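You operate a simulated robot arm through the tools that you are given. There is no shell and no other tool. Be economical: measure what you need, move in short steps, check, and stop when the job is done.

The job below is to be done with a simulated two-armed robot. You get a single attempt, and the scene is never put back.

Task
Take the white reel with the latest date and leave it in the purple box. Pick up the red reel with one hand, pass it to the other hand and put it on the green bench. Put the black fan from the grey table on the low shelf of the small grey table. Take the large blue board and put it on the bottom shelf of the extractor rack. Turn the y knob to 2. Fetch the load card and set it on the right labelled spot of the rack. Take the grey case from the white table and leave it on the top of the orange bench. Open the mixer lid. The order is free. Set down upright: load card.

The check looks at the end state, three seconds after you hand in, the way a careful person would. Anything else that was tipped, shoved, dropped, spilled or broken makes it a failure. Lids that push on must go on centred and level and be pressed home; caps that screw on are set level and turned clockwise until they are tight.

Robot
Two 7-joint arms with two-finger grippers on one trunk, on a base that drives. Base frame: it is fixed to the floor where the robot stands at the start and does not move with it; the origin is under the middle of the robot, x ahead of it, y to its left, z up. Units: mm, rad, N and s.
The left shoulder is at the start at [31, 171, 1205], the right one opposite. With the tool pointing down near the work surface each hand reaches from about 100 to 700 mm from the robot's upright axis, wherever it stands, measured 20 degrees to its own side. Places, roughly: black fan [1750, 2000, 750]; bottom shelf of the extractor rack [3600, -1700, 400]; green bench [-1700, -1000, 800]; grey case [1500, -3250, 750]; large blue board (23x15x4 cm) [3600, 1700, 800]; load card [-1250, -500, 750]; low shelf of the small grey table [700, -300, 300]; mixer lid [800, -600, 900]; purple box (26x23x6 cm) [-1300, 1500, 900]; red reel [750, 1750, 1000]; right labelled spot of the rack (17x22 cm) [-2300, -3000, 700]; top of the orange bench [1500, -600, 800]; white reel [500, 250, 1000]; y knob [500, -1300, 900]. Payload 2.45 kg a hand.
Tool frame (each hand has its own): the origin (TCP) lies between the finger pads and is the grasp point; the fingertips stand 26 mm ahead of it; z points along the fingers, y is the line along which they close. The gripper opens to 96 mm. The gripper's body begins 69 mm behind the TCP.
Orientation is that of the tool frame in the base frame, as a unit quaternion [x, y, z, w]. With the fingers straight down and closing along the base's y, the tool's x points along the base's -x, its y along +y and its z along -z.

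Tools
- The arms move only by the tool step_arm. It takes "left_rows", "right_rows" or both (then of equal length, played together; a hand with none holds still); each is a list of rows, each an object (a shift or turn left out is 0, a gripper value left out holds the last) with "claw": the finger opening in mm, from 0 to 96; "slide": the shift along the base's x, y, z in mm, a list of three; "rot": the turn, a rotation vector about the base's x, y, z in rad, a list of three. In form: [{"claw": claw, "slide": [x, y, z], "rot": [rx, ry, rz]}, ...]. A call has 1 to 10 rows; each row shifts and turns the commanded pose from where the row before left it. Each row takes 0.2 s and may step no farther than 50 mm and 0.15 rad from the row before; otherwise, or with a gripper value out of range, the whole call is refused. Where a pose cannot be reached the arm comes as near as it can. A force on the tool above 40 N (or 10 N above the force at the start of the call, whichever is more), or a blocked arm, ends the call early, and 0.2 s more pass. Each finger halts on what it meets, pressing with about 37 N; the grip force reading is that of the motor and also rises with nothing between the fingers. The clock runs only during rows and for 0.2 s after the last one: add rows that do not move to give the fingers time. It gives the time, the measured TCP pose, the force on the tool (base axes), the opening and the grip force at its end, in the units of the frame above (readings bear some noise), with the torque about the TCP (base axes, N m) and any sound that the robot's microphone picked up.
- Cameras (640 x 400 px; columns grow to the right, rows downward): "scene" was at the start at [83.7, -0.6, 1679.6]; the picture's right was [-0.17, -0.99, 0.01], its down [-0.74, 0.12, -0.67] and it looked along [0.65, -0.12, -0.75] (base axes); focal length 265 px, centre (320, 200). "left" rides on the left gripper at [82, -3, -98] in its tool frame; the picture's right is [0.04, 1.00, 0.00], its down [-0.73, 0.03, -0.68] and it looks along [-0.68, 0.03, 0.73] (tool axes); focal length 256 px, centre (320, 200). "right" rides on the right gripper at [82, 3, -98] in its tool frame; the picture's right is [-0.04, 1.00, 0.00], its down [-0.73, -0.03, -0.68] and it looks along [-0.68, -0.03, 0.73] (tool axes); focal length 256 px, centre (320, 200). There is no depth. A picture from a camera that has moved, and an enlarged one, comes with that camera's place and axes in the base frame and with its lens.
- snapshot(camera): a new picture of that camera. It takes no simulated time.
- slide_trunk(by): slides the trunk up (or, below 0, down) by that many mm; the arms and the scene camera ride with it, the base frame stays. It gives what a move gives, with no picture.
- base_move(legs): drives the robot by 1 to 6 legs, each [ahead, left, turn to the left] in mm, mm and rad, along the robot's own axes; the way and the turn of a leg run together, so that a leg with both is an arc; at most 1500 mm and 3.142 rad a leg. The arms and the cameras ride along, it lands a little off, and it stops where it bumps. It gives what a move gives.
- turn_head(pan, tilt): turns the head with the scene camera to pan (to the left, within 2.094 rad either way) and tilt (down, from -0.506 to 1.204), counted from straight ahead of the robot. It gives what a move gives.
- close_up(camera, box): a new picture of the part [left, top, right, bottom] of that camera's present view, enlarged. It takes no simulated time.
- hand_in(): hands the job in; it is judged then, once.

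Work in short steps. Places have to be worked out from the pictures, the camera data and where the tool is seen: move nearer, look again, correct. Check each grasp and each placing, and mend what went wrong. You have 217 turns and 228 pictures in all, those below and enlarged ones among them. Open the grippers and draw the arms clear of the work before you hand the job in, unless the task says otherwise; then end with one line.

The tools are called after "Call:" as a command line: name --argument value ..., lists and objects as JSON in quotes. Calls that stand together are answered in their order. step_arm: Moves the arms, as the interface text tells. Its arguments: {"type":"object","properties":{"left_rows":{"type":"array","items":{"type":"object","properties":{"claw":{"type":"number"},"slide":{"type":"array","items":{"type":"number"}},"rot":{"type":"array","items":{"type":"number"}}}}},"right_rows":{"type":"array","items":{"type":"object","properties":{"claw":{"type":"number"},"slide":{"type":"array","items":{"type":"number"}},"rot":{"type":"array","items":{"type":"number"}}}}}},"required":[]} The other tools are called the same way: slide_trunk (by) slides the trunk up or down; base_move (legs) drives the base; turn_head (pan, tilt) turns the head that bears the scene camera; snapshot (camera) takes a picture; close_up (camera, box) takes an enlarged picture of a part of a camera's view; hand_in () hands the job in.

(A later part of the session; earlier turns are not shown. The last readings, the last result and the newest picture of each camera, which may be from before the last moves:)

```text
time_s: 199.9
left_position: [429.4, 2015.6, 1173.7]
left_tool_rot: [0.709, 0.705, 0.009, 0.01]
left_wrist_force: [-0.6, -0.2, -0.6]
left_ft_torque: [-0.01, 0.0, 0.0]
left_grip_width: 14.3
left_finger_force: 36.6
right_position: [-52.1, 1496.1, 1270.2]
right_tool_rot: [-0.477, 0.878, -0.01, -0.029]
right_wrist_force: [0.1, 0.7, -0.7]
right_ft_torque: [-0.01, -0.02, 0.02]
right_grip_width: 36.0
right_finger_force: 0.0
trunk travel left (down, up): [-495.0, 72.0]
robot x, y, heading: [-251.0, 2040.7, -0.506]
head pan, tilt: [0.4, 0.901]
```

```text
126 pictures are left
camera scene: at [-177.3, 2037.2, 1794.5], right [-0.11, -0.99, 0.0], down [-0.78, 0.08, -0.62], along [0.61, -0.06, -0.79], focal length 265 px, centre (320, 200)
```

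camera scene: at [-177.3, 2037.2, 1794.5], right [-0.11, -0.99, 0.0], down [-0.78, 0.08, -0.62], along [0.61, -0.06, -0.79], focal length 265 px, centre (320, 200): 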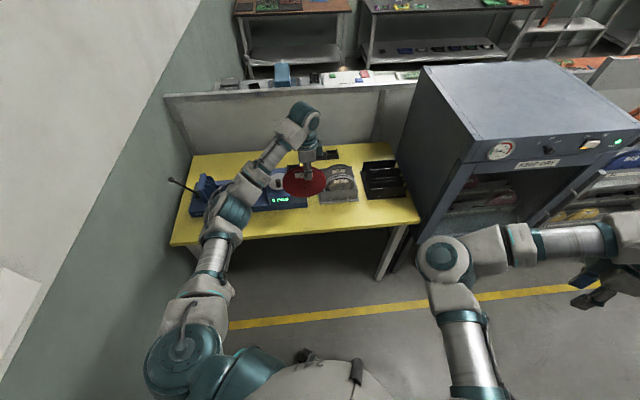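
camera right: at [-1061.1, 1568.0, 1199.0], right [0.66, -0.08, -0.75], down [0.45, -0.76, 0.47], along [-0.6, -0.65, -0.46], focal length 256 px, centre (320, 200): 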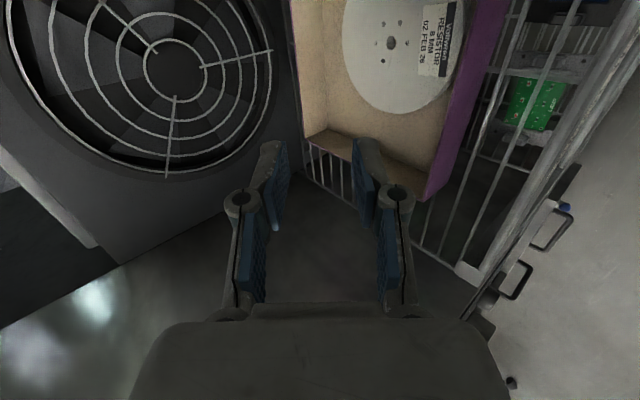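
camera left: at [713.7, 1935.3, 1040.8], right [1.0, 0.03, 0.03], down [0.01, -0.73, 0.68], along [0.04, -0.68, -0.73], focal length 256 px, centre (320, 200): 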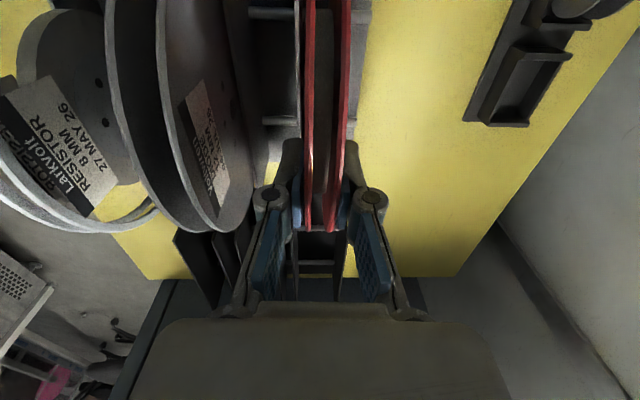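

Red reel is out. I drive down the aisle toward the green bench area and look for free bench space and the load card.

Call:
base_move --legs '[[0, 0, -1.065], [1500, 0, 0], [750, 0, 0], [0, 0, -1.57]]'

Call:
turn_head --pan 0.0 --tilt 0.6

Call:
snapshot --camera "scene"

Call:
turn_head --pan 0.8 --tilt 0.6

Call:
snapshot --camera "scene"

```text
time_s: 217.5
left_position: [-820.6, -535.5, 1177.5]
left_tool_rot: [0.867, -0.497, -0.01, 0.014]
left_wrist_force: [-0.1, 0.2, -1.1]
left_ft_torque: [0.06, -0.03, 0.03]
left_grip_width: 14.4
left_finger_force: 36.4
right_position: [-671.4, 159.9, 1272.5]
right_tool_rot: [0.721, 0.692, 0.023, -0.019]
right_wrist_force: [-0.4, -0.2, 0.1]
right_ft_torque: [0.01, -0.03, -0.01]
right_grip_width: 35.9
right_finger_force: 0.0
trunk travel left (down, up): [-495.0, 72.0]
robot x, y, heading: [-229.6, -211.3, -3.109]
head pan, tilt: [0.4, 0.901]
```

```text
time_s: 218.4
left_position: [-816.0, -534.1, 1179.4]
left_tool_rot: [0.867, -0.498, -0.013, 0.014]
left_wrist_force: [-0.4, -0.3, -0.7]
left_ft_torque: [-0.03, 0.02, 0.0]
left_grip_width: 14.2
left_finger_force: 37.4
right_position: [-665.0, 161.2, 1274.3]
right_tool_rot: [0.723, 0.691, 0.021, -0.02]
right_wrist_force: [0.5, -0.3, 0.5]
right_ft_torque: [0.03, 0.01, 0.01]
right_grip_width: 35.9
right_finger_force: 0.0
trunk travel left (down, up): [-495.0, 72.0]
robot x, y, heading: [-229.2, -209.5, -3.111]
head pan, tilt: [0.0, 0.6]
```

```text
125 pictures are left
camera scene: at [-306.4, -215.4, 1819.4], right [-0.03, 1.0, 0.0], down [0.57, 0.02, -0.82], along [-0.82, -0.03, -0.57], focal length 265 px, centre (320, 200)
```

scene: 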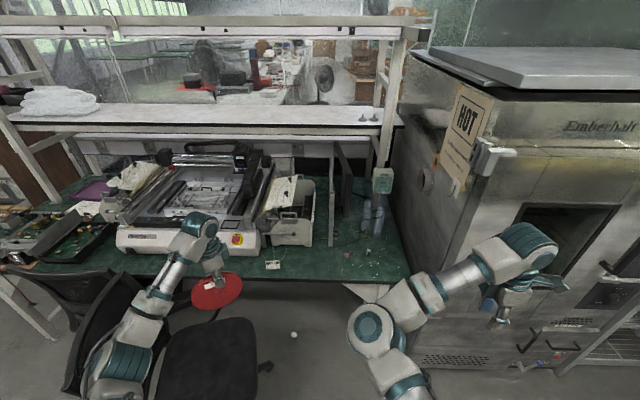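

```text
time_s: 219.5
left_position: [-816.1, -534.7, 1179.2]
left_tool_rot: [0.867, -0.498, -0.011, 0.014]
left_wrist_force: [-0.2, -0.4, -0.9]
left_ft_torque: [-0.01, 0.0, -0.05]
left_grip_width: 14.1
left_finger_force: 37.4
right_position: [-666.2, 160.3, 1273.9]
right_tool_rot: [0.723, 0.691, 0.021, -0.02]
right_wrist_force: [-1.1, 0.0, -1.2]
right_ft_torque: [0.0, -0.03, 0.0]
right_grip_width: 36.0
right_finger_force: 0.0
trunk travel left (down, up): [-495.0, 72.0]
robot x, y, heading: [-232.6, -208.1, -3.108]
head pan, tilt: [0.799, 0.6]
```

```text
124 pictures are left
camera scene: at [-278.1, -277.8, 1819.5], right [-0.74, 0.67, 0.0], down [0.38, 0.42, -0.82], along [-0.55, -0.61, -0.57], focal length 265 px, centre (320, 200)
```

scene: 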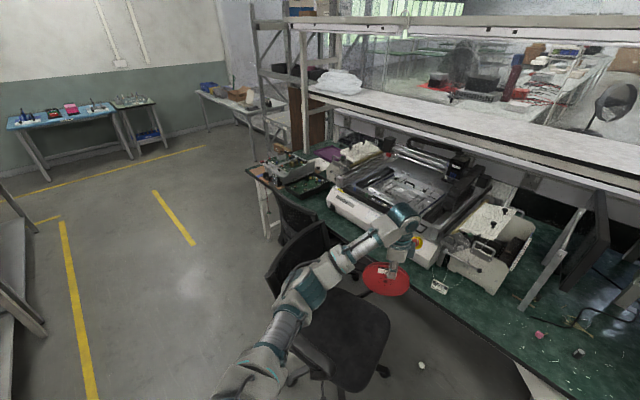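

Free bench space is right of the printer near (-1300,-20); the card stands at about (-1209,-491). First the handover here in the open: I turn the left hand inward (tool pointing right-down) and the right hand mirrored.

Call:
step_arm --left_rows '[{"slide": [9.7, 38.3, 5], "rot": [0, 0, -0.124]}, {"slide": [9.7, 38.3, 5], "rot": [0, 0, -0.124]}, {"slide": [9.7, 38.3, 5], "rot": [0, 0, -0.124]}, {"slide": [9.7, 38.3, 5], "rot": [0, 0, -0.124]}, {"slide": [9.7, 38.3, 5], "rot": [0.148, 0.005, 0]}, {"slide": [9.7, 38.3, 5], "rot": [0.148, 0.005, 0]}, {"slide": [9.7, 38.3, 5], "rot": [0.148, 0.005, 0]}, {"slide": [9.7, 38.3, 5], "rot": [0.148, 0.005, 0]}, {"slide": [9.7, 38.3, 5], "rot": [0.148, 0.005, 0]}, {"slide": [9.7, 38.3, 5], "rot": [0.148, 0.005, 0]}]' --right_rows '[{"slide": [-5.9, 0, 0], "rot": [0, 0, 0.078], "claw": 60}, {"slide": [-5.9, 0, 0], "rot": [-0.148, -0.005, 0]}, {"slide": [-5.9, 0, 0], "rot": [-0.148, -0.005, 0]}, {"slide": [-5.9, 0, 0], "rot": [-0.148, -0.005, 0]}, {"slide": [-5.9, 0, 0], "rot": [-0.148, -0.005, 0]}, {"slide": [-5.9, 0, 0], "rot": [-0.148, -0.005, 0]}, {"slide": [-5.9, 0, 0], "rot": [-0.148, -0.005, 0]}, {"slide": [-5.9, 0, 0], "rot": [-0.148, -0.005, 0]}, {"slide": [-5.9, 0, 0]}, {"slide": [-5.9, 0, 0]}]'

Call:
turn_head --pan -0.1 --tilt 0.8

Call:
snapshot --camera "scene"

Call:
snapshot --camera "right"

```text
time_s: 221.7
left_position: [-720.9, -148.7, 1228.7]
left_tool_rot: [0.653, -0.621, -0.322, -0.289]
left_wrist_force: [0.3, 0.1, -1.1]
left_ft_torque: [-0.03, 0.0, 0.0]
left_grip_width: 14.4
left_finger_force: 37.0
right_position: [-729.8, 175.7, 1273.9]
right_tool_rot: [0.613, 0.634, -0.328, 0.338]
right_wrist_force: [-1.1, -0.9, -0.5]
right_ft_torque: [0.0, -0.01, 0.02]
right_grip_width: 60.1
right_finger_force: 0.0
right hand out of reach, approached as far as the arm can: row 1
trunk travel left (down, up): [-495.0, 72.0]
robot x, y, heading: [-229.8, -214.0, -3.114]
head pan, tilt: [0.799, 0.6]
```

```text
time_s: 222.9
left_position: [-720.4, -148.4, 1229.5]
left_tool_rot: [0.654, -0.622, -0.321, -0.288]
left_wrist_force: [-0.3, 0.4, -1.3]
left_ft_torque: [-0.06, -0.03, 0.02]
left_grip_width: 14.2
left_finger_force: 37.5
right_position: [-730.4, 174.8, 1273.6]
right_tool_rot: [0.613, 0.635, -0.327, 0.338]
right_wrist_force: [0.8, -0.5, 0.4]
right_ft_torque: [0.0, -0.02, 0.0]
right_grip_width: 59.9
right_finger_force: 0.1
trunk travel left (down, up): [-495.0, 72.0]
robot x, y, heading: [-229.5, -211.6, -3.108]
head pan, tilt: [-0.099, 0.799]
```

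```text
123 pictures are left
camera scene: at [-298.8, -201.8, 1802.6], right [0.07, 1.0, 0.0], down [0.72, -0.05, -0.69], along [-0.69, 0.05, -0.72], focal length 265 px, centre (320, 200)
```

scene: 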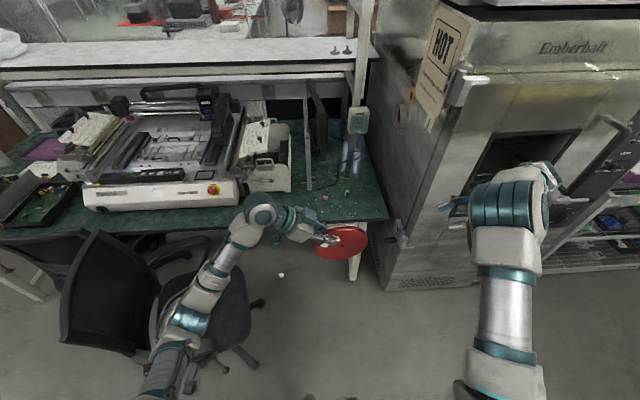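

```text
122 pictures are left
camera right: at [-730.6, 302.2, 1259.1], right [1.0, 0.01, 0.03], down [-0.03, 0.15, 0.99], along [0.01, -0.99, 0.16], focal length 256 px, centre (320, 200)
```

right: 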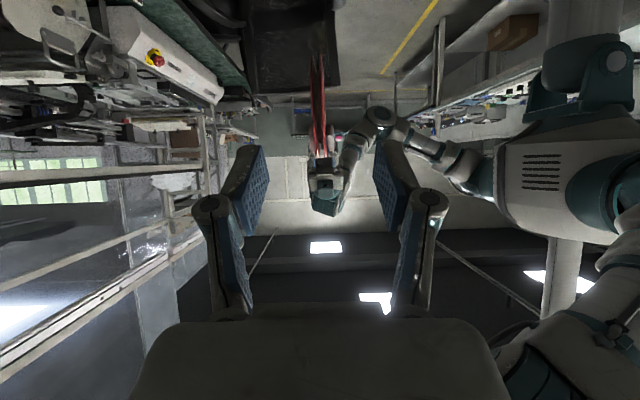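

Reel centre ≈(-724,-96,1187), edge-on to the right hand. I bring the right hand to a pre-grasp 90 mm out on its own axis.

Call:
step_arm --right_rows '[{"slide": [0, -28, 0]}, {"slide": [0, -28, 0]}, {"slide": [0, -28, 0]}, {"slide": [0, -28, 0]}, {"slide": [2, -28, 0]}, {}, {}]'

Call:
snapshot --camera "right"

Call:
snapshot --camera "scene"

```text
time_s: 224.5
left_position: [-720.1, -149.0, 1229.0]
left_tool_rot: [0.654, -0.621, -0.322, -0.288]
left_wrist_force: [0.0, -0.5, -0.8]
left_ft_torque: [-0.05, 0.01, 0.0]
left_grip_width: 14.5
left_finger_force: 37.4
right_position: [-727.4, 35.2, 1273.0]
right_tool_rot: [0.614, 0.634, -0.328, 0.338]
right_wrist_force: [0.1, 0.4, 0.2]
right_ft_torque: [0.0, -0.03, -0.01]
right_grip_width: 60.1
right_finger_force: 0.1
trunk travel left (down, up): [-495.0, 72.0]
robot x, y, heading: [-228.6, -212.4, -3.11]
head pan, tilt: [-0.099, 0.799]
```

```text
121 pictures are left
camera right: at [-728.1, 162.0, 1258.9], right [1.0, 0.01, 0.03], down [-0.03, 0.15, 0.99], along [0.01, -0.99, 0.15], focal length 256 px, centre (320, 200)
```

right: 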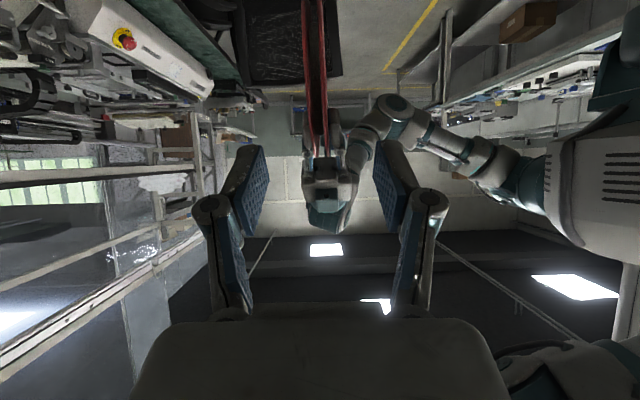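

```text
120 pictures are left
camera scene: at [-298.8, -203.3, 1802.6], right [0.07, 1.0, 0.0], down [0.72, -0.05, -0.69], along [-0.69, 0.05, -0.72], focal length 265 px, centre (320, 200)
```

scene: 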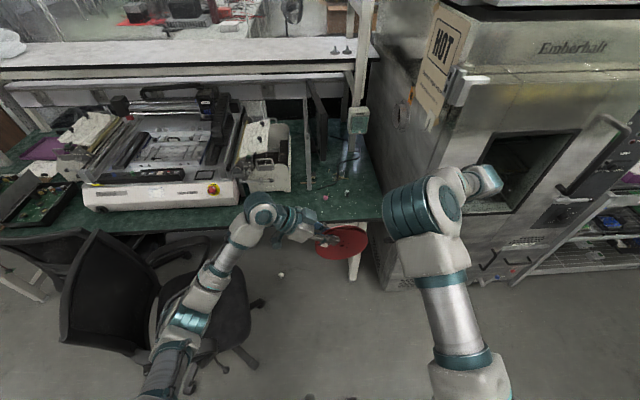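

Aligned. I advance 90 mm along the tool axis and close.

Call:
step_arm --right_rows '[{"slide": [0, -25, -16.7]}, {"slide": [0, -25, -16.7]}, {"slide": [0, -25, -16.7]}, {}, {}]'

Call:
snapshot --camera "right"

Call:
close_up --camera "scene" --box '[250, 150, 470, 300]'

```text
time_s: 225.7
left_position: [-720.4, -149.2, 1228.2]
left_tool_rot: [0.655, -0.62, -0.323, -0.288]
left_wrist_force: [0.1, 0.5, -1.6]
left_ft_torque: [-0.07, 0.02, -0.03]
left_grip_width: 14.3
left_finger_force: 37.0
right_position: [-727.7, -39.9, 1224.8]
right_tool_rot: [0.613, 0.635, -0.327, 0.339]
right_wrist_force: [0.5, 0.0, 0.2]
right_ft_torque: [0.01, 0.02, 0.02]
right_grip_width: 60.0
right_finger_force: 0.1
trunk travel left (down, up): [-495.0, 72.0]
robot x, y, heading: [-227.1, -211.8, -3.11]
head pan, tilt: [-0.099, 0.799]
```

```text
119 pictures are left
camera right: at [-728.3, 86.7, 1211.4], right [1.0, 0.01, 0.03], down [-0.03, 0.15, 0.99], along [0.01, -0.99, 0.15], focal length 256 px, centre (320, 200)
```

right: 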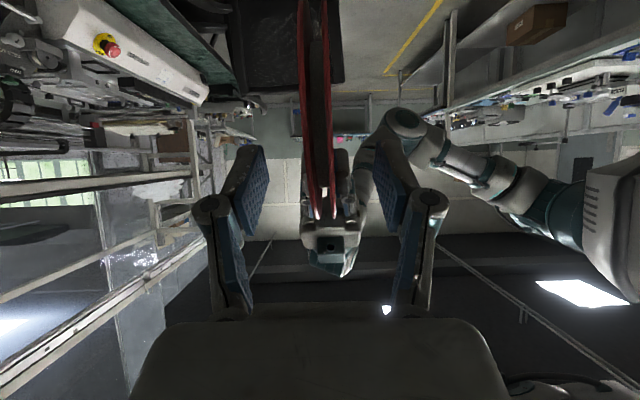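

```text
2.67 times, centred on (360, 225) of scene
camera zoom: at [-298.7, -203.4, 1802.6], right [0.07, 1.0, 0.0], down [0.72, -0.05, -0.69], along [-0.69, 0.05, -0.72], focal length 706 px, centre (213, 133)
```

zoom: 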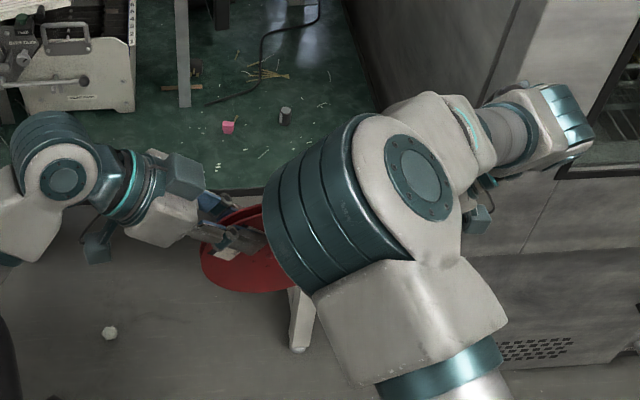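

The reel lies between the right fingers. I close the right hand, check, then open the left.

Call:
step_arm --right_rows '[{"slide": [3, 0, 0], "claw": 30}, {"claw": 0}, {}, {}, {}]'

```text
time_s: 226.9
left_position: [-720.9, -148.6, 1228.3]
left_tool_rot: [0.653, -0.622, -0.321, -0.289]
left_wrist_force: [13.4, -4.5, 2.5]
left_ft_torque: [0.01, -0.48, -1.22]
left_grip_width: 14.4
left_finger_force: 37.0
right_position: [-725.0, -41.2, 1225.1]
right_tool_rot: [0.614, 0.634, -0.328, 0.337]
right_wrist_force: [-13.2, 4.5, -2.4]
right_ft_torque: [0.29, 0.51, -0.2]
right_grip_width: 14.3
right_finger_force: 37.2
trunk travel left (down, up): [-495.0, 72.0]
robot x, y, heading: [-228.8, -206.6, -3.105]
head pan, tilt: [-0.099, 0.799]
```

Right hand grips 14.3 mm and both hands feel each other. I open the left and withdraw it along its axis.

Call:
step_arm --left_rows '[{"claw": 50}, {}, {"slide": [2, -28, 22]}, {"slide": [2, -28, 22]}, {"slide": [2, -28, 22]}, {"slide": [2, -35, 15]}, {"slide": [0, -40, 0]}, {"slide": [0, -40, 0]}, {"slide": [0, -40, 0]}]'

Call:
snapshot --camera "right"

Call:
snapshot --camera "scene"

```text
time_s: 228.9
left_position: [-711.0, -391.5, 1311.8]
left_tool_rot: [0.654, -0.62, -0.323, -0.289]
left_wrist_force: [-1.0, 0.3, -0.5]
left_ft_torque: [-0.01, -0.02, -0.02]
left_grip_width: 50.3
left_finger_force: 0.1
right_position: [-725.3, -44.9, 1226.2]
right_tool_rot: [0.614, 0.635, -0.326, 0.337]
right_wrist_force: [0.0, -0.2, 0.8]
right_ft_torque: [0.1, -0.02, -0.01]
right_grip_width: 14.4
right_finger_force: 36.7
trunk travel left (down, up): [-495.0, 72.0]
robot x, y, heading: [-230.5, -210.9, -3.105]
head pan, tilt: [-0.099, 0.799]
```

```text
117 pictures are left
camera right: at [-724.8, 82.5, 1212.3], right [1.0, 0.01, 0.03], down [-0.03, 0.15, 0.99], along [0.01, -0.99, 0.15], focal length 256 px, centre (320, 200)
```

right: 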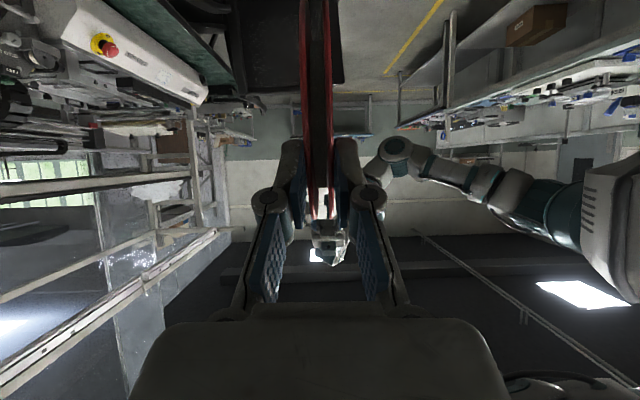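

```text
116 pictures are left
camera scene: at [-297.8, -209.8, 1802.7], right [0.07, 1.0, 0.0], down [0.72, -0.05, -0.69], along [-0.69, 0.05, -0.72], focal length 265 px, centre (320, 200)
```

scene: 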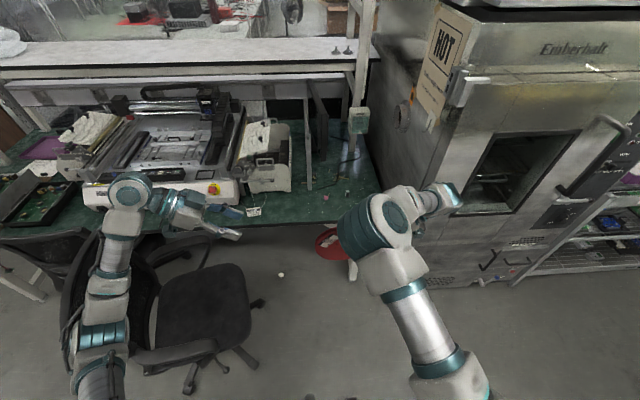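

Handover done. I swing the right hand back to pointing down with the reel, then drive up to the bench's free right end.

Call:
step_arm --right_rows '[{"slide": [-5, 18, 5], "rot": [0.148, 0.005, 0]}, {"slide": [-5, 18, 5], "rot": [0.148, 0.005, 0]}, {"slide": [-5, 18, 5], "rot": [0.148, 0.005, 0]}, {"slide": [-5, 18, 5], "rot": [0.148, 0.005, 0]}, {"slide": [-5, 18, 5], "rot": [0.148, 0.005, 0]}, {"slide": [-5, 18, 0], "rot": [0.148, 0.005, 0]}, {"slide": [-5, 18, 0], "rot": [0.12, 0.005, 0]}, {}]'

Call:
base_move --legs '[[300, 0, -0.03]]'

Call:
turn_head --pan -0.35 --tilt 0.8

Call:
snapshot --camera "scene"

Call:
snapshot --camera "right"

```text
time_s: 230.7
left_position: [-712.1, -390.0, 1312.1]
left_tool_rot: [0.654, -0.621, -0.322, -0.289]
left_wrist_force: [-0.9, 0.4, 0.2]
left_ft_torque: [0.03, -0.03, -0.02]
left_grip_width: 50.1
left_finger_force: 0.1
right_position: [-760.6, 82.8, 1249.9]
right_tool_rot: [0.695, 0.719, 0.01, -0.012]
right_wrist_force: [-0.1, -0.1, 1.0]
right_ft_torque: [-0.01, -0.05, 0.0]
right_grip_width: 14.2
right_finger_force: 37.0
trunk travel left (down, up): [-495.0, 72.0]
robot x, y, heading: [-231.1, -210.2, -3.111]
head pan, tilt: [-0.099, 0.799]
```

```text
time_s: 232.7
left_position: [-1010.2, -379.4, 1311.9]
left_tool_rot: [0.644, -0.631, -0.319, -0.294]
left_wrist_force: [0.5, 0.1, 0.6]
left_ft_torque: [-0.03, 0.0, -0.01]
left_grip_width: 50.2
left_finger_force: 0.1
right_position: [-1042.6, 94.0, 1250.5]
right_tool_rot: [0.705, 0.709, 0.01, -0.011]
right_wrist_force: [0.1, -0.6, 0.2]
right_ft_torque: [0.03, -0.03, 0.03]
right_grip_width: 14.3
right_finger_force: 36.8
trunk travel left (down, up): [-495.0, 72.0]
robot x, y, heading: [-523.5, -215.2, -3.142]
head pan, tilt: [-0.099, 0.799]
```

```text
time_s: 233.5
left_position: [-1009.5, -378.6, 1312.9]
left_tool_rot: [0.644, -0.631, -0.319, -0.293]
left_wrist_force: [-0.1, 0.7, -0.3]
left_ft_torque: [-0.01, 0.04, -0.02]
left_grip_width: 50.0
left_finger_force: 0.0
right_position: [-1043.5, 94.8, 1251.2]
right_tool_rot: [0.705, 0.709, 0.009, -0.012]
right_wrist_force: [-0.6, 0.2, 0.8]
right_ft_torque: [0.02, -0.01, -0.04]
right_grip_width: 14.1
right_finger_force: 37.4
trunk travel left (down, up): [-495.0, 72.0]
robot x, y, heading: [-525.8, -214.2, -3.144]
head pan, tilt: [-0.351, 0.799]
```

```text
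115 pictures are left
camera scene: at [-589.3, -189.9, 1802.7], right [0.34, 0.94, 0.0], down [0.68, -0.24, -0.69], along [-0.65, 0.24, -0.72], focal length 265 px, centre (320, 200)
```

scene: 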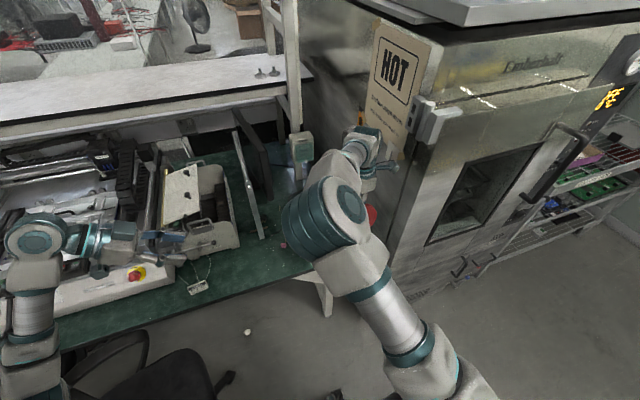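

```text
114 pictures are left
camera right: at [-1039.8, 172.8, 1351.0], right [1.0, -0.04, 0.0], down [-0.02, -0.75, 0.66], along [-0.03, -0.66, -0.75], focal length 256 px, centre (320, 200)
```

right: 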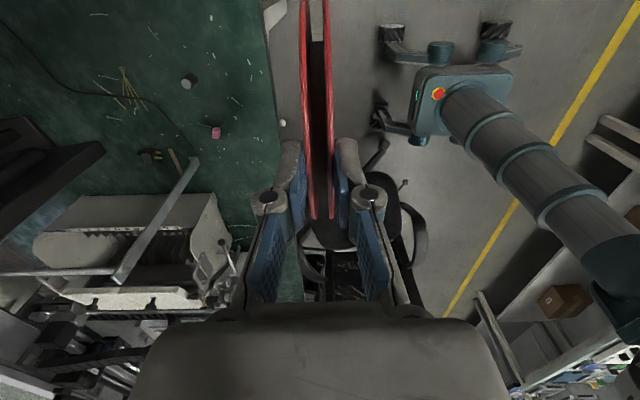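

Bench front edge is at x≈-1150 and the spot around (-1235,80) is free. I tilt the reel forward, retract the left hand, move up and lower.

Call:
step_arm --right_rows '[{"rot": [0, 0.145, 0]}, {"rot": [0, 0.145, 0]}, {"rot": [0, 0.145, 0]}, {"rot": [0, 0.145, 0]}, {"rot": [0, 0.145, 0]}, {"rot": [0, 0.145, 0]}, {}]' --left_rows '[{"slide": [25, 0, 0]}, {"slide": [25, 0, 0]}, {"slide": [25, 0, 0]}, {"slide": [25, 0, 0]}, {"slide": [25, 0, 0]}, {"slide": [25, 0, 0]}, {}]'

Call:
base_move --legs '[[140, 0, 0]]'

Call:
slide_trunk --by -250

Call:
snapshot --camera "scene"

Call:
snapshot --camera "right"

```text
time_s: 235.1
left_position: [-858.1, -378.9, 1311.8]
left_tool_rot: [0.644, -0.631, -0.319, -0.293]
left_wrist_force: [-1.1, -0.4, 0.8]
left_ft_torque: [0.02, 0.02, 0.01]
left_grip_width: 49.9
left_finger_force: 0.1
right_position: [-1044.5, 103.8, 1251.7]
right_tool_rot: [0.643, 0.638, -0.29, -0.309]
right_wrist_force: [0.0, -0.9, -1.3]
right_ft_torque: [0.03, -0.06, 0.0]
right_grip_width: 14.1
right_finger_force: 37.2
right hand out of reach, approached as far as the arm can: row 5
trunk travel left (down, up): [-495.0, 72.0]
robot x, y, heading: [-526.5, -214.9, -3.144]
head pan, tilt: [-0.351, 0.799]
```

```text
time_s: 236.4
left_position: [-996.4, -379.3, 1312.3]
left_tool_rot: [0.643, -0.632, -0.319, -0.293]
left_wrist_force: [-0.1, -0.3, 0.0]
left_ft_torque: [0.03, -0.03, 0.02]
left_grip_width: 49.8
left_finger_force: 0.1
right_position: [-1181.8, 101.6, 1253.3]
right_tool_rot: [0.642, 0.639, -0.29, -0.309]
right_wrist_force: [-0.1, 0.2, -1.2]
right_ft_torque: [-0.02, -0.11, 0.03]
right_grip_width: 14.2
right_finger_force: 36.2
trunk travel left (down, up): [-495.0, 72.0]
robot x, y, heading: [-664.2, -214.6, -3.14]
head pan, tilt: [-0.351, 0.799]
```

```text
time_s: 239.0
left_position: [-995.4, -378.9, 1063.7]
left_tool_rot: [0.643, -0.632, -0.319, -0.293]
left_wrist_force: [-0.3, -0.4, 0.8]
left_ft_torque: [0.0, 0.0, 0.0]
left_grip_width: 50.0
left_finger_force: 0.0
right_position: [-1182.4, 104.6, 1003.7]
right_tool_rot: [0.643, 0.637, -0.291, -0.309]
right_wrist_force: [1.2, 0.3, -0.9]
right_ft_torque: [0.02, -0.08, -0.05]
right_grip_width: 14.4
right_finger_force: 36.5
trunk travel left (down, up): [-245.0, 322.0]
robot x, y, heading: [-663.8, -219.2, -3.143]
head pan, tilt: [-0.351, 0.799]
```

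```text
113 pictures are left
camera scene: at [-808.8, -190.6, 1551.4], right [0.34, 0.94, 0.0], down [0.68, -0.24, -0.7], along [-0.65, 0.24, -0.72], focal length 265 px, centre (320, 200)
```

scene: 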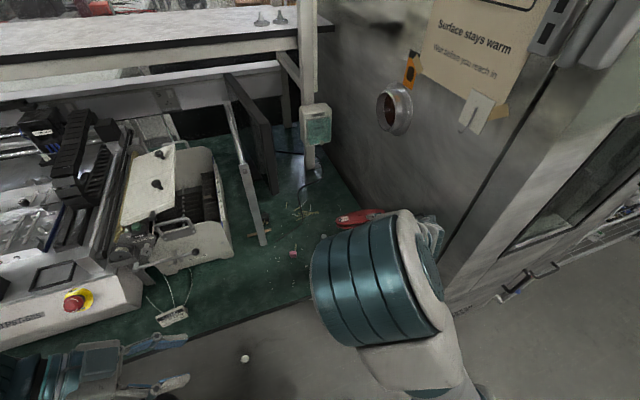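

```text
112 pictures are left
camera right: at [-1103.2, 182.8, 1064.2], right [0.64, -0.04, -0.77], down [0.49, -0.75, 0.44], along [-0.59, -0.66, -0.46], focal length 256 px, centre (320, 200)
```

right: 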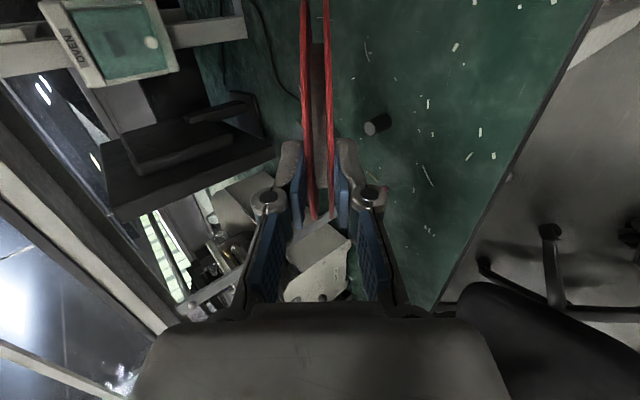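

Clear of the small cap. I advance 25 mm, shift 15 mm toward -y and lower by trunk until contact.

Call:
base_move --legs '[[25, 0, 0]]'

Call:
slide_trunk --by -100

Call:
slide_trunk --by -15

Call:
slide_trunk --by -10

Call:
snapshot --camera "right"

```text
time_s: 239.8
left_position: [-1019.4, -378.4, 1062.8]
left_tool_rot: [0.644, -0.631, -0.319, -0.291]
left_wrist_force: [-0.3, 0.5, 0.5]
left_ft_torque: [0.01, 0.01, 0.02]
left_grip_width: 50.0
left_finger_force: 0.0
right_position: [-1205.5, 103.7, 1004.4]
right_tool_rot: [0.642, 0.638, -0.291, -0.309]
right_wrist_force: [-0.3, 0.1, -0.6]
right_ft_torque: [0.01, -0.04, 0.02]
right_grip_width: 14.3
right_finger_force: 36.9
trunk travel left (down, up): [-245.0, 322.0]
robot x, y, heading: [-690.5, -215.5, -3.141]
head pan, tilt: [-0.351, 0.799]
```

```text
time_s: 241.1
left_position: [-1018.7, -377.0, 964.1]
left_tool_rot: [0.643, -0.632, -0.32, -0.291]
left_wrist_force: [-0.5, -0.8, 0.7]
left_ft_torque: [-0.03, 0.0, 0.02]
left_grip_width: 50.3
left_finger_force: 0.0
right_position: [-1205.9, 105.9, 901.7]
right_tool_rot: [0.642, 0.639, -0.291, -0.308]
right_wrist_force: [0.4, -0.6, -0.3]
right_ft_torque: [0.04, -0.07, 0.02]
right_grip_width: 14.0
right_finger_force: 37.4
trunk travel left (down, up): [-145.0, 422.0]
robot x, y, heading: [-689.8, -214.1, -3.141]
head pan, tilt: [-0.351, 0.799]
```

```text
time_s: 241.8
left_position: [-1017.8, -378.3, 949.8]
left_tool_rot: [0.644, -0.631, -0.32, -0.291]
left_wrist_force: [-0.3, 1.2, 0.9]
left_ft_torque: [-0.05, 0.06, 0.02]
left_grip_width: 49.9
left_finger_force: 0.0
right_position: [-1208.5, 105.8, 875.6]
right_tool_rot: [0.645, 0.641, -0.285, -0.302]
right_wrist_force: [0.0, 1.4, -0.8]
right_ft_torque: [-0.01, -0.06, -0.02]
right_grip_width: 14.3
right_finger_force: 37.1
trunk travel left (down, up): [-130.0, 437.0]
robot x, y, heading: [-693.5, -214.5, -3.139]
head pan, tilt: [-0.351, 0.799]
```

```text
time_s: 242.3
left_position: [-1018.2, -378.8, 939.0]
left_tool_rot: [0.644, -0.631, -0.32, -0.292]
left_wrist_force: [-0.6, -0.4, 0.5]
left_ft_torque: [-0.02, 0.06, -0.01]
left_grip_width: 50.3
left_finger_force: 0.1
right_position: [-1211.8, 106.0, 858.2]
right_tool_rot: [0.647, 0.644, -0.281, -0.296]
right_wrist_force: [-2.3, 0.7, 1.8]
right_ft_torque: [0.0, 0.5, 0.01]
right_grip_width: 15.4
right_finger_force: 37.5
trunk travel left (down, up): [-120.0, 447.0]
robot x, y, heading: [-691.0, -215.1, -3.143]
head pan, tilt: [-0.351, 0.799]
```

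```text
111 pictures are left
camera right: at [-1134.6, 185.9, 921.8], right [0.67, -0.03, -0.74], down [0.48, -0.75, 0.46], along [-0.57, -0.66, -0.48], focal length 256 px, centre (320, 200)
```

right: 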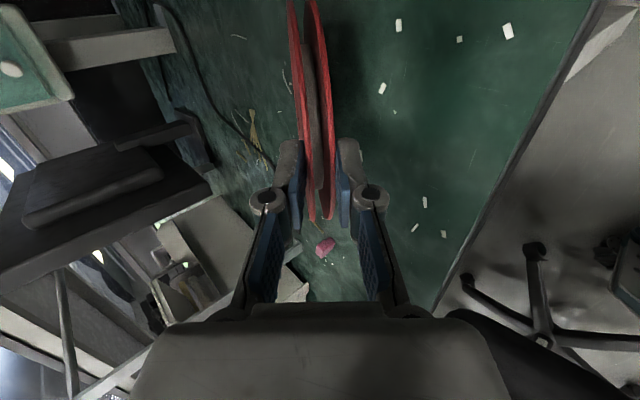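

Contact felt. I open and withdraw along the tool axis.

Call:
step_arm --right_rows '[{"claw": 36}, {}, {"slide": [22, 0, 18]}, {"slide": [22, 0, 20]}, {"slide": [22, 0, 22]}, {"slide": [20, 0, 30]}, {"slide": [10, 0, 40]}, {"slide": [10, 0, 40]}]'

Call:
slide_trunk --by 150

Call:
snapshot --camera "right"

Call:
close_up --camera "scene" --box '[100, 150, 420, 350]'

```text
time_s: 243.8
left_position: [-1014.7, -380.2, 940.1]
left_tool_rot: [0.643, -0.632, -0.321, -0.29]
left_wrist_force: [0.1, -0.1, -0.3]
left_ft_torque: [0.04, 0.01, -0.01]
left_grip_width: 50.3
left_finger_force: 0.0
right_position: [-1129.1, 160.7, 904.4]
right_tool_rot: [0.645, 0.648, -0.286, -0.286]
right_wrist_force: [0.4, -0.3, 0.2]
right_ft_torque: [0.0, 0.01, 0.02]
right_grip_width: 36.0
right_finger_force: 0.1
right hand out of reach, approached as far as the arm can: row 3, 4, 5, 6, 7
trunk travel left (down, up): [-120.0, 447.0]
robot x, y, heading: [-690.4, -215.9, -3.143]
head pan, tilt: [-0.351, 0.799]
stopped in row 7 (right hand): the force on the tool passed its limit at 71 N (the readings are from after the stop); the commanded pose is now the measured one
```

```text
time_s: 245.6
left_position: [-1013.6, -378.9, 1089.9]
left_tool_rot: [0.643, -0.633, -0.32, -0.29]
left_wrist_force: [0.2, 0.0, -0.9]
left_ft_torque: [-0.01, 0.02, -0.01]
left_grip_width: 50.0
left_finger_force: 0.0
right_position: [-1127.6, 161.9, 1054.7]
right_tool_rot: [0.644, 0.648, -0.286, -0.288]
right_wrist_force: [4.5, -8.4, 2.7]
right_ft_torque: [0.96, 0.1, -1.09]
right_grip_width: 35.9
right_finger_force: 0.1
trunk travel left (down, up): [-270.0, 297.0]
robot x, y, heading: [-686.6, -214.0, -3.144]
head pan, tilt: [-0.351, 0.799]
```

```text
110 pictures are left
camera right: at [-1052.7, 243.1, 1118.0], right [0.67, -0.04, -0.74], down [0.49, -0.73, 0.47], along [-0.56, -0.68, -0.47], focal length 256 px, centre (320, 200)
```

right: 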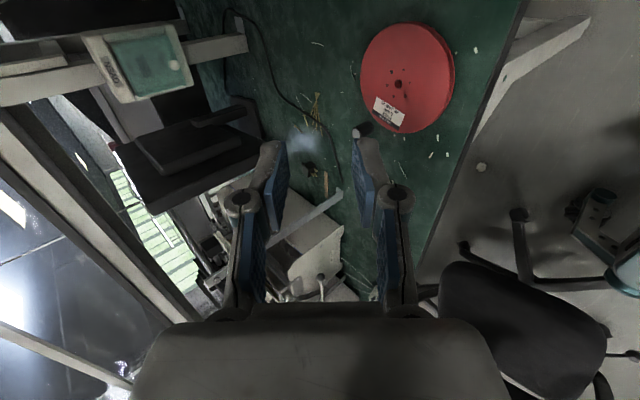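

```text
2.00 times, centred on (260, 250) of scene
camera zoom: at [-814.4, -195.3, 1577.4], right [0.34, 0.94, 0.0], down [0.68, -0.24, -0.7], along [-0.65, 0.24, -0.72], focal length 530 px, centre (440, 100)
```

zoom: 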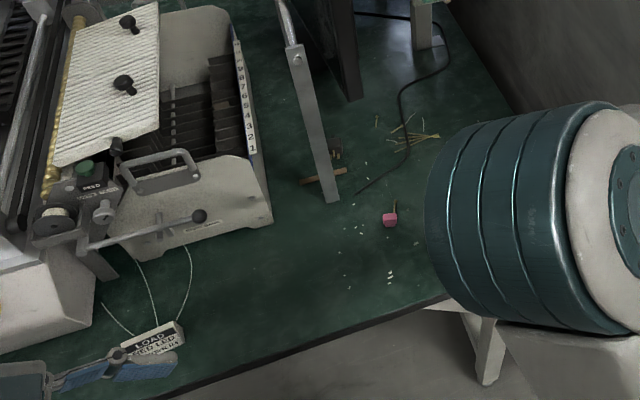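

Red reel lies flat on the green bench. I move clear of the oven, back off, and study the load card.

Call:
base_move --legs '[[0, 30, 0], [-180, 0, 0]]'

Call:
turn_head --pan 0.3 --tilt 0.9

Call:
close_up --camera "scene" --box '[220, 80, 440, 300]'

Call:
snapshot --camera "left"

```text
time_s: 247.5
left_position: [-835.2, -382.6, 1093.0]
left_tool_rot: [0.643, -0.637, -0.315, -0.285]
left_wrist_force: [1.0, 0.8, 0.5]
left_ft_torque: [-0.04, 0.0, 0.03]
left_grip_width: 50.0
left_finger_force: 0.0
right_position: [-946.7, 156.8, 1047.3]
right_tool_rot: [0.65, 0.644, -0.291, -0.279]
right_wrist_force: [0.7, 1.7, -1.2]
right_ft_torque: [-0.12, 0.03, 0.08]
right_grip_width: 35.8
right_finger_force: 0.1
trunk travel left (down, up): [-270.0, 297.0]
robot x, y, heading: [-506.5, -242.6, 3.139]
head pan, tilt: [-0.351, 0.799]
```

```text
time_s: 248.6
left_position: [-832.3, -404.5, 1090.6]
left_tool_rot: [0.641, -0.634, -0.322, -0.291]
left_wrist_force: [0.4, -0.6, -0.4]
left_ft_torque: [-0.02, 0.0, 0.0]
left_grip_width: 50.0
left_finger_force: 0.0
right_position: [-943.4, 136.6, 1056.8]
right_tool_rot: [0.646, 0.646, -0.287, -0.288]
right_wrist_force: [1.3, 0.3, 0.7]
right_ft_torque: [0.01, 0.01, 0.0]
right_grip_width: 36.3
right_finger_force: 0.1
trunk travel left (down, up): [-270.0, 297.0]
robot x, y, heading: [-514.8, -238.0, 3.137]
head pan, tilt: [0.3, 0.901]
```

```text
1.82 times, centred on (330, 190) of scene
camera zoom: at [-632.6, -260.7, 1569.3], right [-0.29, 0.96, 0.0], down [0.75, 0.23, -0.62], along [-0.59, -0.18, -0.79], focal length 482 px, centre (302, 218)
```

zoom: 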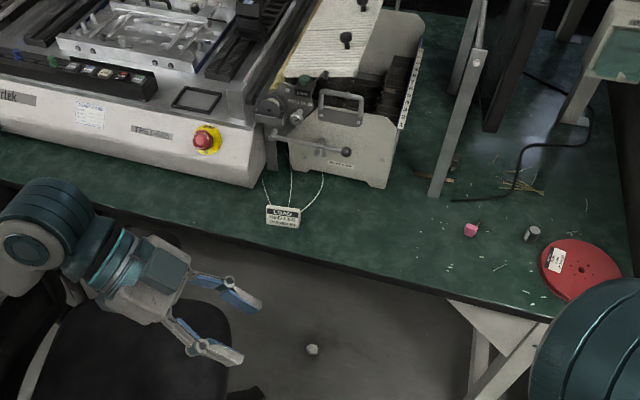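

```text
107 pictures are left
camera left: at [-824.8, -533.4, 1088.8], right [-1.0, -0.05, 0.0], down [0.01, -0.07, 1.0], along [-0.05, 1.0, 0.07], focal length 256 px, centre (320, 200)
```

left: 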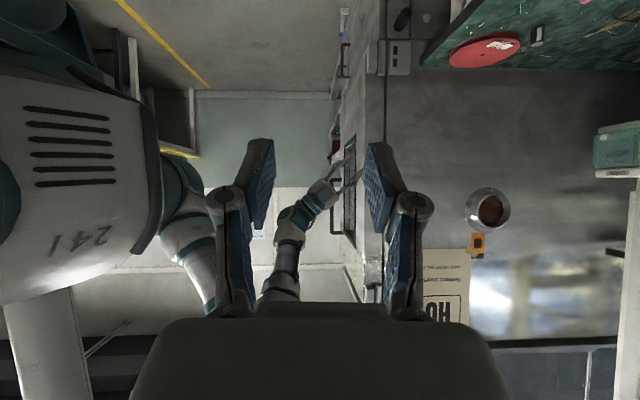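

I zoom further on the card.

Call:
close_up --camera "scene" --box '[285, 150, 365, 215]'

```text
6.15 times, centred on (325, 182) of scene
camera zoom: at [-632.6, -260.7, 1569.3], right [-0.29, 0.96, 0.0], down [0.75, 0.23, -0.62], along [-0.59, -0.18, -0.79], focal length 1630 px, centre (289, 308)
```

zoom: 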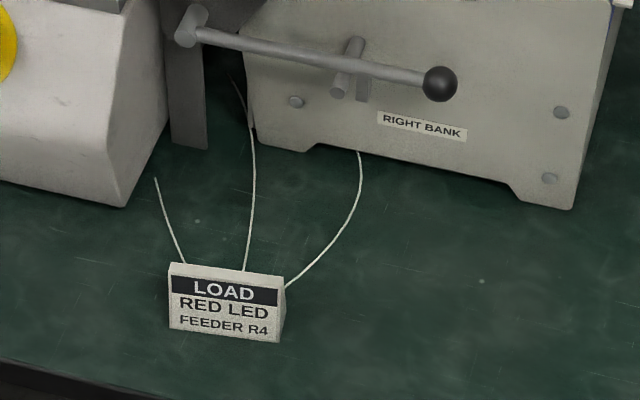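

The card is a small wedge block (≈70 mm wide); I'll take it by its sides with the left hand. I straighten both hands first.

Call:
step_arm --left_rows '[{"slide": [-10, -10, 0], "rot": [-0.148, 0, 0]}, {"slide": [-10, -10, 0], "rot": [-0.148, 0, 0]}, {"slide": [-10, -10, 0], "rot": [-0.148, 0, 0]}, {"slide": [-10, -10, 0], "rot": [-0.148, 0, 0]}, {"slide": [-10, -10, 0], "rot": [-0.148, 0, 0]}, {"slide": [-10, -10, 0], "rot": [-0.148, 0, 0]}, {"rot": [0, 0, 0.15], "claw": 94}, {"rot": [0, 0, 0.15]}, {"rot": [0, 0, 0.15]}, {"rot": [0, 0, 0.15]}]' --right_rows '[{"slide": [15, 0, 10], "rot": [0, -0.145, 0]}, {"slide": [15, 0, 10], "rot": [0, -0.145, 0]}, {"slide": [15, 0, 10], "rot": [0, -0.145, 0]}, {"slide": [15, 0, 10], "rot": [0, -0.145, 0]}, {"slide": [15, 0, 10], "rot": [0, -0.145, 0]}, {"slide": [15, 0, 10], "rot": [0, -0.145, 0]}, {}, {}, {}, {}]'

Call:
step_arm --left_rows '[{"rot": [0, 0, 0.15]}, {"rot": [0, 0, 0.15]}, {"rot": [0, 0, 0.15]}, {"rot": [0, 0, 0.15]}, {"rot": [0, 0, 0.15]}, {"rot": [0, 0, 0.1]}, {"slide": [-30, 0, 0]}, {"slide": [-30, 0, 0]}, {"slide": [-30, 0, 0]}, {}]'

Call:
base_move --legs '[[100, 0, 0]]'

Call:
snapshot --camera "left"

Call:
snapshot --camera "scene"

```text
time_s: 250.8
left_position: [-892.6, -459.3, 1090.0]
left_tool_rot: [0.882, -0.471, -0.012, 0.019]
left_wrist_force: [-0.3, -0.2, 0.2]
left_ft_torque: [-0.04, 0.03, 0.0]
left_grip_width: 94.3
left_finger_force: 0.1
right_position: [-854.8, 142.6, 1114.9]
right_tool_rot: [0.708, 0.706, 0.011, 0.013]
right_wrist_force: [0.5, -0.1, 0.3]
right_ft_torque: [0.0, -0.02, -0.01]
right_grip_width: 36.0
right_finger_force: 0.1
trunk travel left (down, up): [-270.0, 297.0]
robot x, y, heading: [-509.3, -240.8, 3.136]
head pan, tilt: [0.3, 0.901]
```

```text
time_s: 253.0
left_position: [-982.7, -462.6, 1090.7]
left_tool_rot: [0.998, -0.066, -0.005, 0.022]
left_wrist_force: [-0.6, 0.7, -0.2]
left_ft_torque: [0.01, -0.01, -0.03]
left_grip_width: 94.0
left_finger_force: 0.0
right_position: [-855.0, 137.6, 1115.2]
right_tool_rot: [0.707, 0.707, 0.013, 0.011]
right_wrist_force: [0.1, -0.1, -0.2]
right_ft_torque: [0.0, 0.0, 0.02]
right_grip_width: 36.1
right_finger_force: 0.1
trunk travel left (down, up): [-270.0, 297.0]
robot x, y, heading: [-511.9, -242.9, 3.141]
head pan, tilt: [0.3, 0.901]
```

```text
time_s: 254.1
left_position: [-1081.6, -471.3, 1089.3]
left_tool_rot: [0.998, -0.066, -0.004, 0.019]
left_wrist_force: [0.0, 0.6, 0.2]
left_ft_torque: [0.03, -0.01, 0.01]
left_grip_width: 94.0
left_finger_force: 0.0
right_position: [-954.0, 129.8, 1117.6]
right_tool_rot: [0.707, 0.707, 0.014, 0.01]
right_wrist_force: [-1.2, 0.4, -0.3]
right_ft_torque: [0.04, -0.01, 0.04]
right_grip_width: 36.0
right_finger_force: 0.0
trunk travel left (down, up): [-270.0, 297.0]
robot x, y, heading: [-606.3, -239.1, 3.147]
head pan, tilt: [0.3, 0.901]
```

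```text
105 pictures are left
camera left: at [-997.8, -476.3, 1186.8], right [-0.09, -1.0, 0.04], down [-0.72, 0.09, 0.68], along [-0.68, 0.03, -0.73], focal length 256 px, centre (320, 200)
```

left: 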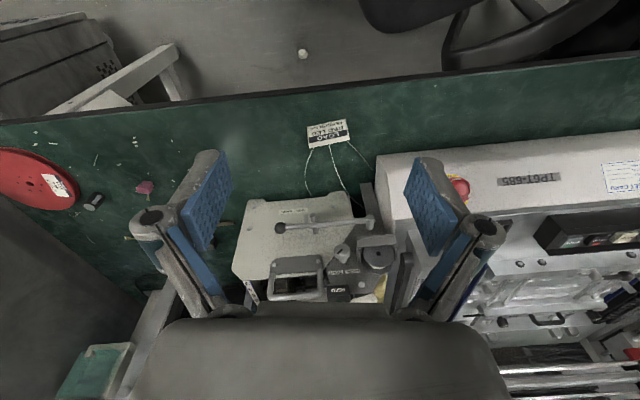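

```text
104 pictures are left
camera scene: at [-731.9, -278.0, 1569.1], right [-0.3, 0.96, 0.01], down [0.75, 0.24, -0.62], along [-0.59, -0.18, -0.79], focal length 265 px, centre (320, 200)
```

scene: 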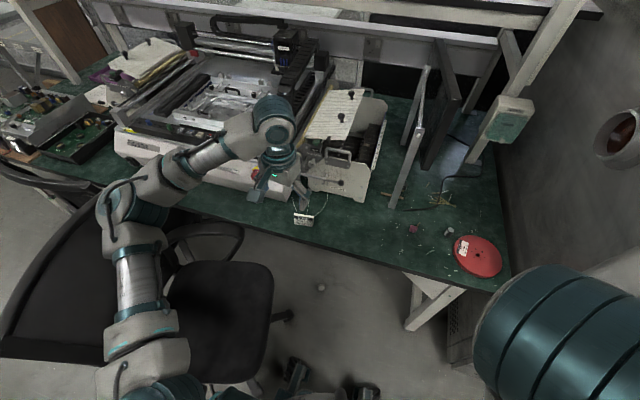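

Card centre ≈(-1220,-486,780) on a bench top ≈757. I square the left hand and move above the card.

Call:
step_arm --left_rows '[{"slide": [-28, -3, -20], "rot": [0.0375, -0.01, 0.1]}, {"slide": [-28, -3, -35]}, {"slide": [-28, -3, -35]}, {"slide": [-28, -3, -35]}, {"slide": [-26, -3, -35]}, {"slide": [0, 0, -30]}, {"slide": [0, 0, -30]}, {}, {}]'

Call:
snapshot --camera "left"

```text
time_s: 256.1
left_position: [-1216.6, -473.9, 873.1]
left_tool_rot: [1.0, -0.016, 0.0, 0.006]
left_wrist_force: [-0.9, -0.4, 0.0]
left_ft_torque: [-0.04, -0.02, -0.01]
left_grip_width: 94.1
left_finger_force: 0.0
right_position: [-950.6, 142.2, 1115.7]
right_tool_rot: [0.707, 0.707, 0.01, 0.012]
right_wrist_force: [0.1, -0.1, -0.2]
right_ft_torque: [-0.04, 0.01, 0.03]
right_grip_width: 36.0
right_finger_force: 0.0
trunk travel left (down, up): [-270.0, 297.0]
robot x, y, heading: [-606.2, -238.7, 3.139]
head pan, tilt: [0.3, 0.901]
```

```text
103 pictures are left
camera left: at [-1133.8, -474.4, 971.2], right [0.01, -1.0, 0.01], down [-0.73, 0.0, 0.68], along [-0.68, -0.01, -0.73], focal length 256 px, centre (320, 200)
```

left: 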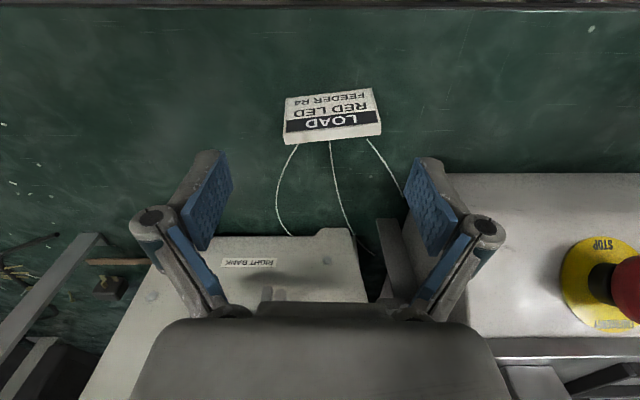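

Card centre (-1224,-487), yawed about 8°. I align and lower around it.

Call:
step_arm --left_rows '[{"slide": [-7, -12, -10], "rot": [0, 0, 0.14]}, {"slide": [0, 0, -20]}, {"slide": [0, 0, -20]}, {"slide": [0, 0, -15]}, {}, {}]'

Call:
snapshot --camera "left"

```text
time_s: 257.5
left_position: [-1223.5, -491.0, 807.3]
left_tool_rot: [0.999, 0.054, 0.001, 0.004]
left_wrist_force: [-0.3, 0.4, 0.4]
left_ft_torque: [-0.01, -0.03, -0.02]
left_grip_width: 93.9
left_finger_force: 0.1
right_position: [-951.1, 137.9, 1116.6]
right_tool_rot: [0.707, 0.707, 0.012, 0.01]
right_wrist_force: [0.2, 0.0, 1.3]
right_ft_torque: [0.01, 0.0, 0.0]
right_grip_width: 36.1
right_finger_force: 0.1
trunk travel left (down, up): [-270.0, 297.0]
robot x, y, heading: [-606.5, -241.1, 3.141]
head pan, tilt: [0.3, 0.901]
```

```text
102 pictures are left
camera left: at [-1141.7, -479.7, 905.2], right [0.15, -0.99, 0.01], down [-0.73, -0.1, 0.68], along [-0.67, -0.11, -0.73], focal length 256 px, centre (320, 200)
```

left: 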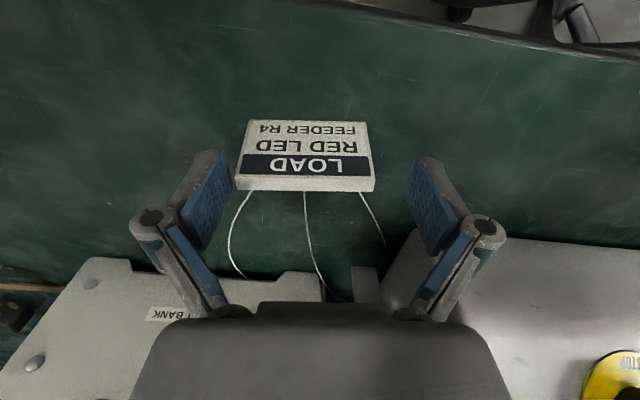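

Good; shift +5 mm in y, lower 14 mm and close on the sides.

Call:
step_arm --left_rows '[{"slide": [0, 5, -14]}, {}, {"claw": 74}, {"claw": 40}, {}, {}]'

Call:
snapshot --camera "left"

```text
time_s: 258.9
left_position: [-1223.0, -484.0, 795.8]
left_tool_rot: [0.999, 0.054, 0.0, 0.004]
left_wrist_force: [-0.4, 0.7, 4.6]
left_ft_torque: [0.1, 0.0, -0.02]
left_grip_width: 66.9
left_finger_force: 37.4
right_position: [-951.5, 138.6, 1115.4]
right_tool_rot: [0.707, 0.707, 0.01, 0.011]
right_wrist_force: [-1.0, 0.2, -0.5]
right_ft_torque: [-0.02, 0.0, 0.01]
right_grip_width: 35.9
right_finger_force: 0.0
trunk travel left (down, up): [-270.0, 297.0]
robot x, y, heading: [-610.2, -242.3, 3.146]
head pan, tilt: [0.3, 0.901]
```

```text
101 pictures are left
camera left: at [-1141.9, -473.1, 892.5], right [0.15, -0.99, 0.01], down [-0.73, -0.1, 0.68], along [-0.67, -0.11, -0.73], focal length 256 px, centre (320, 200)
```

left: 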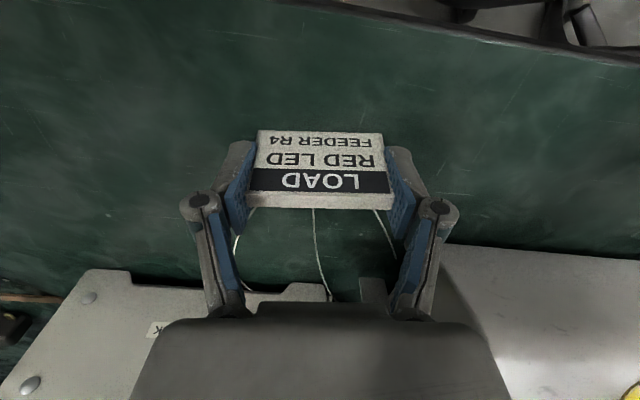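

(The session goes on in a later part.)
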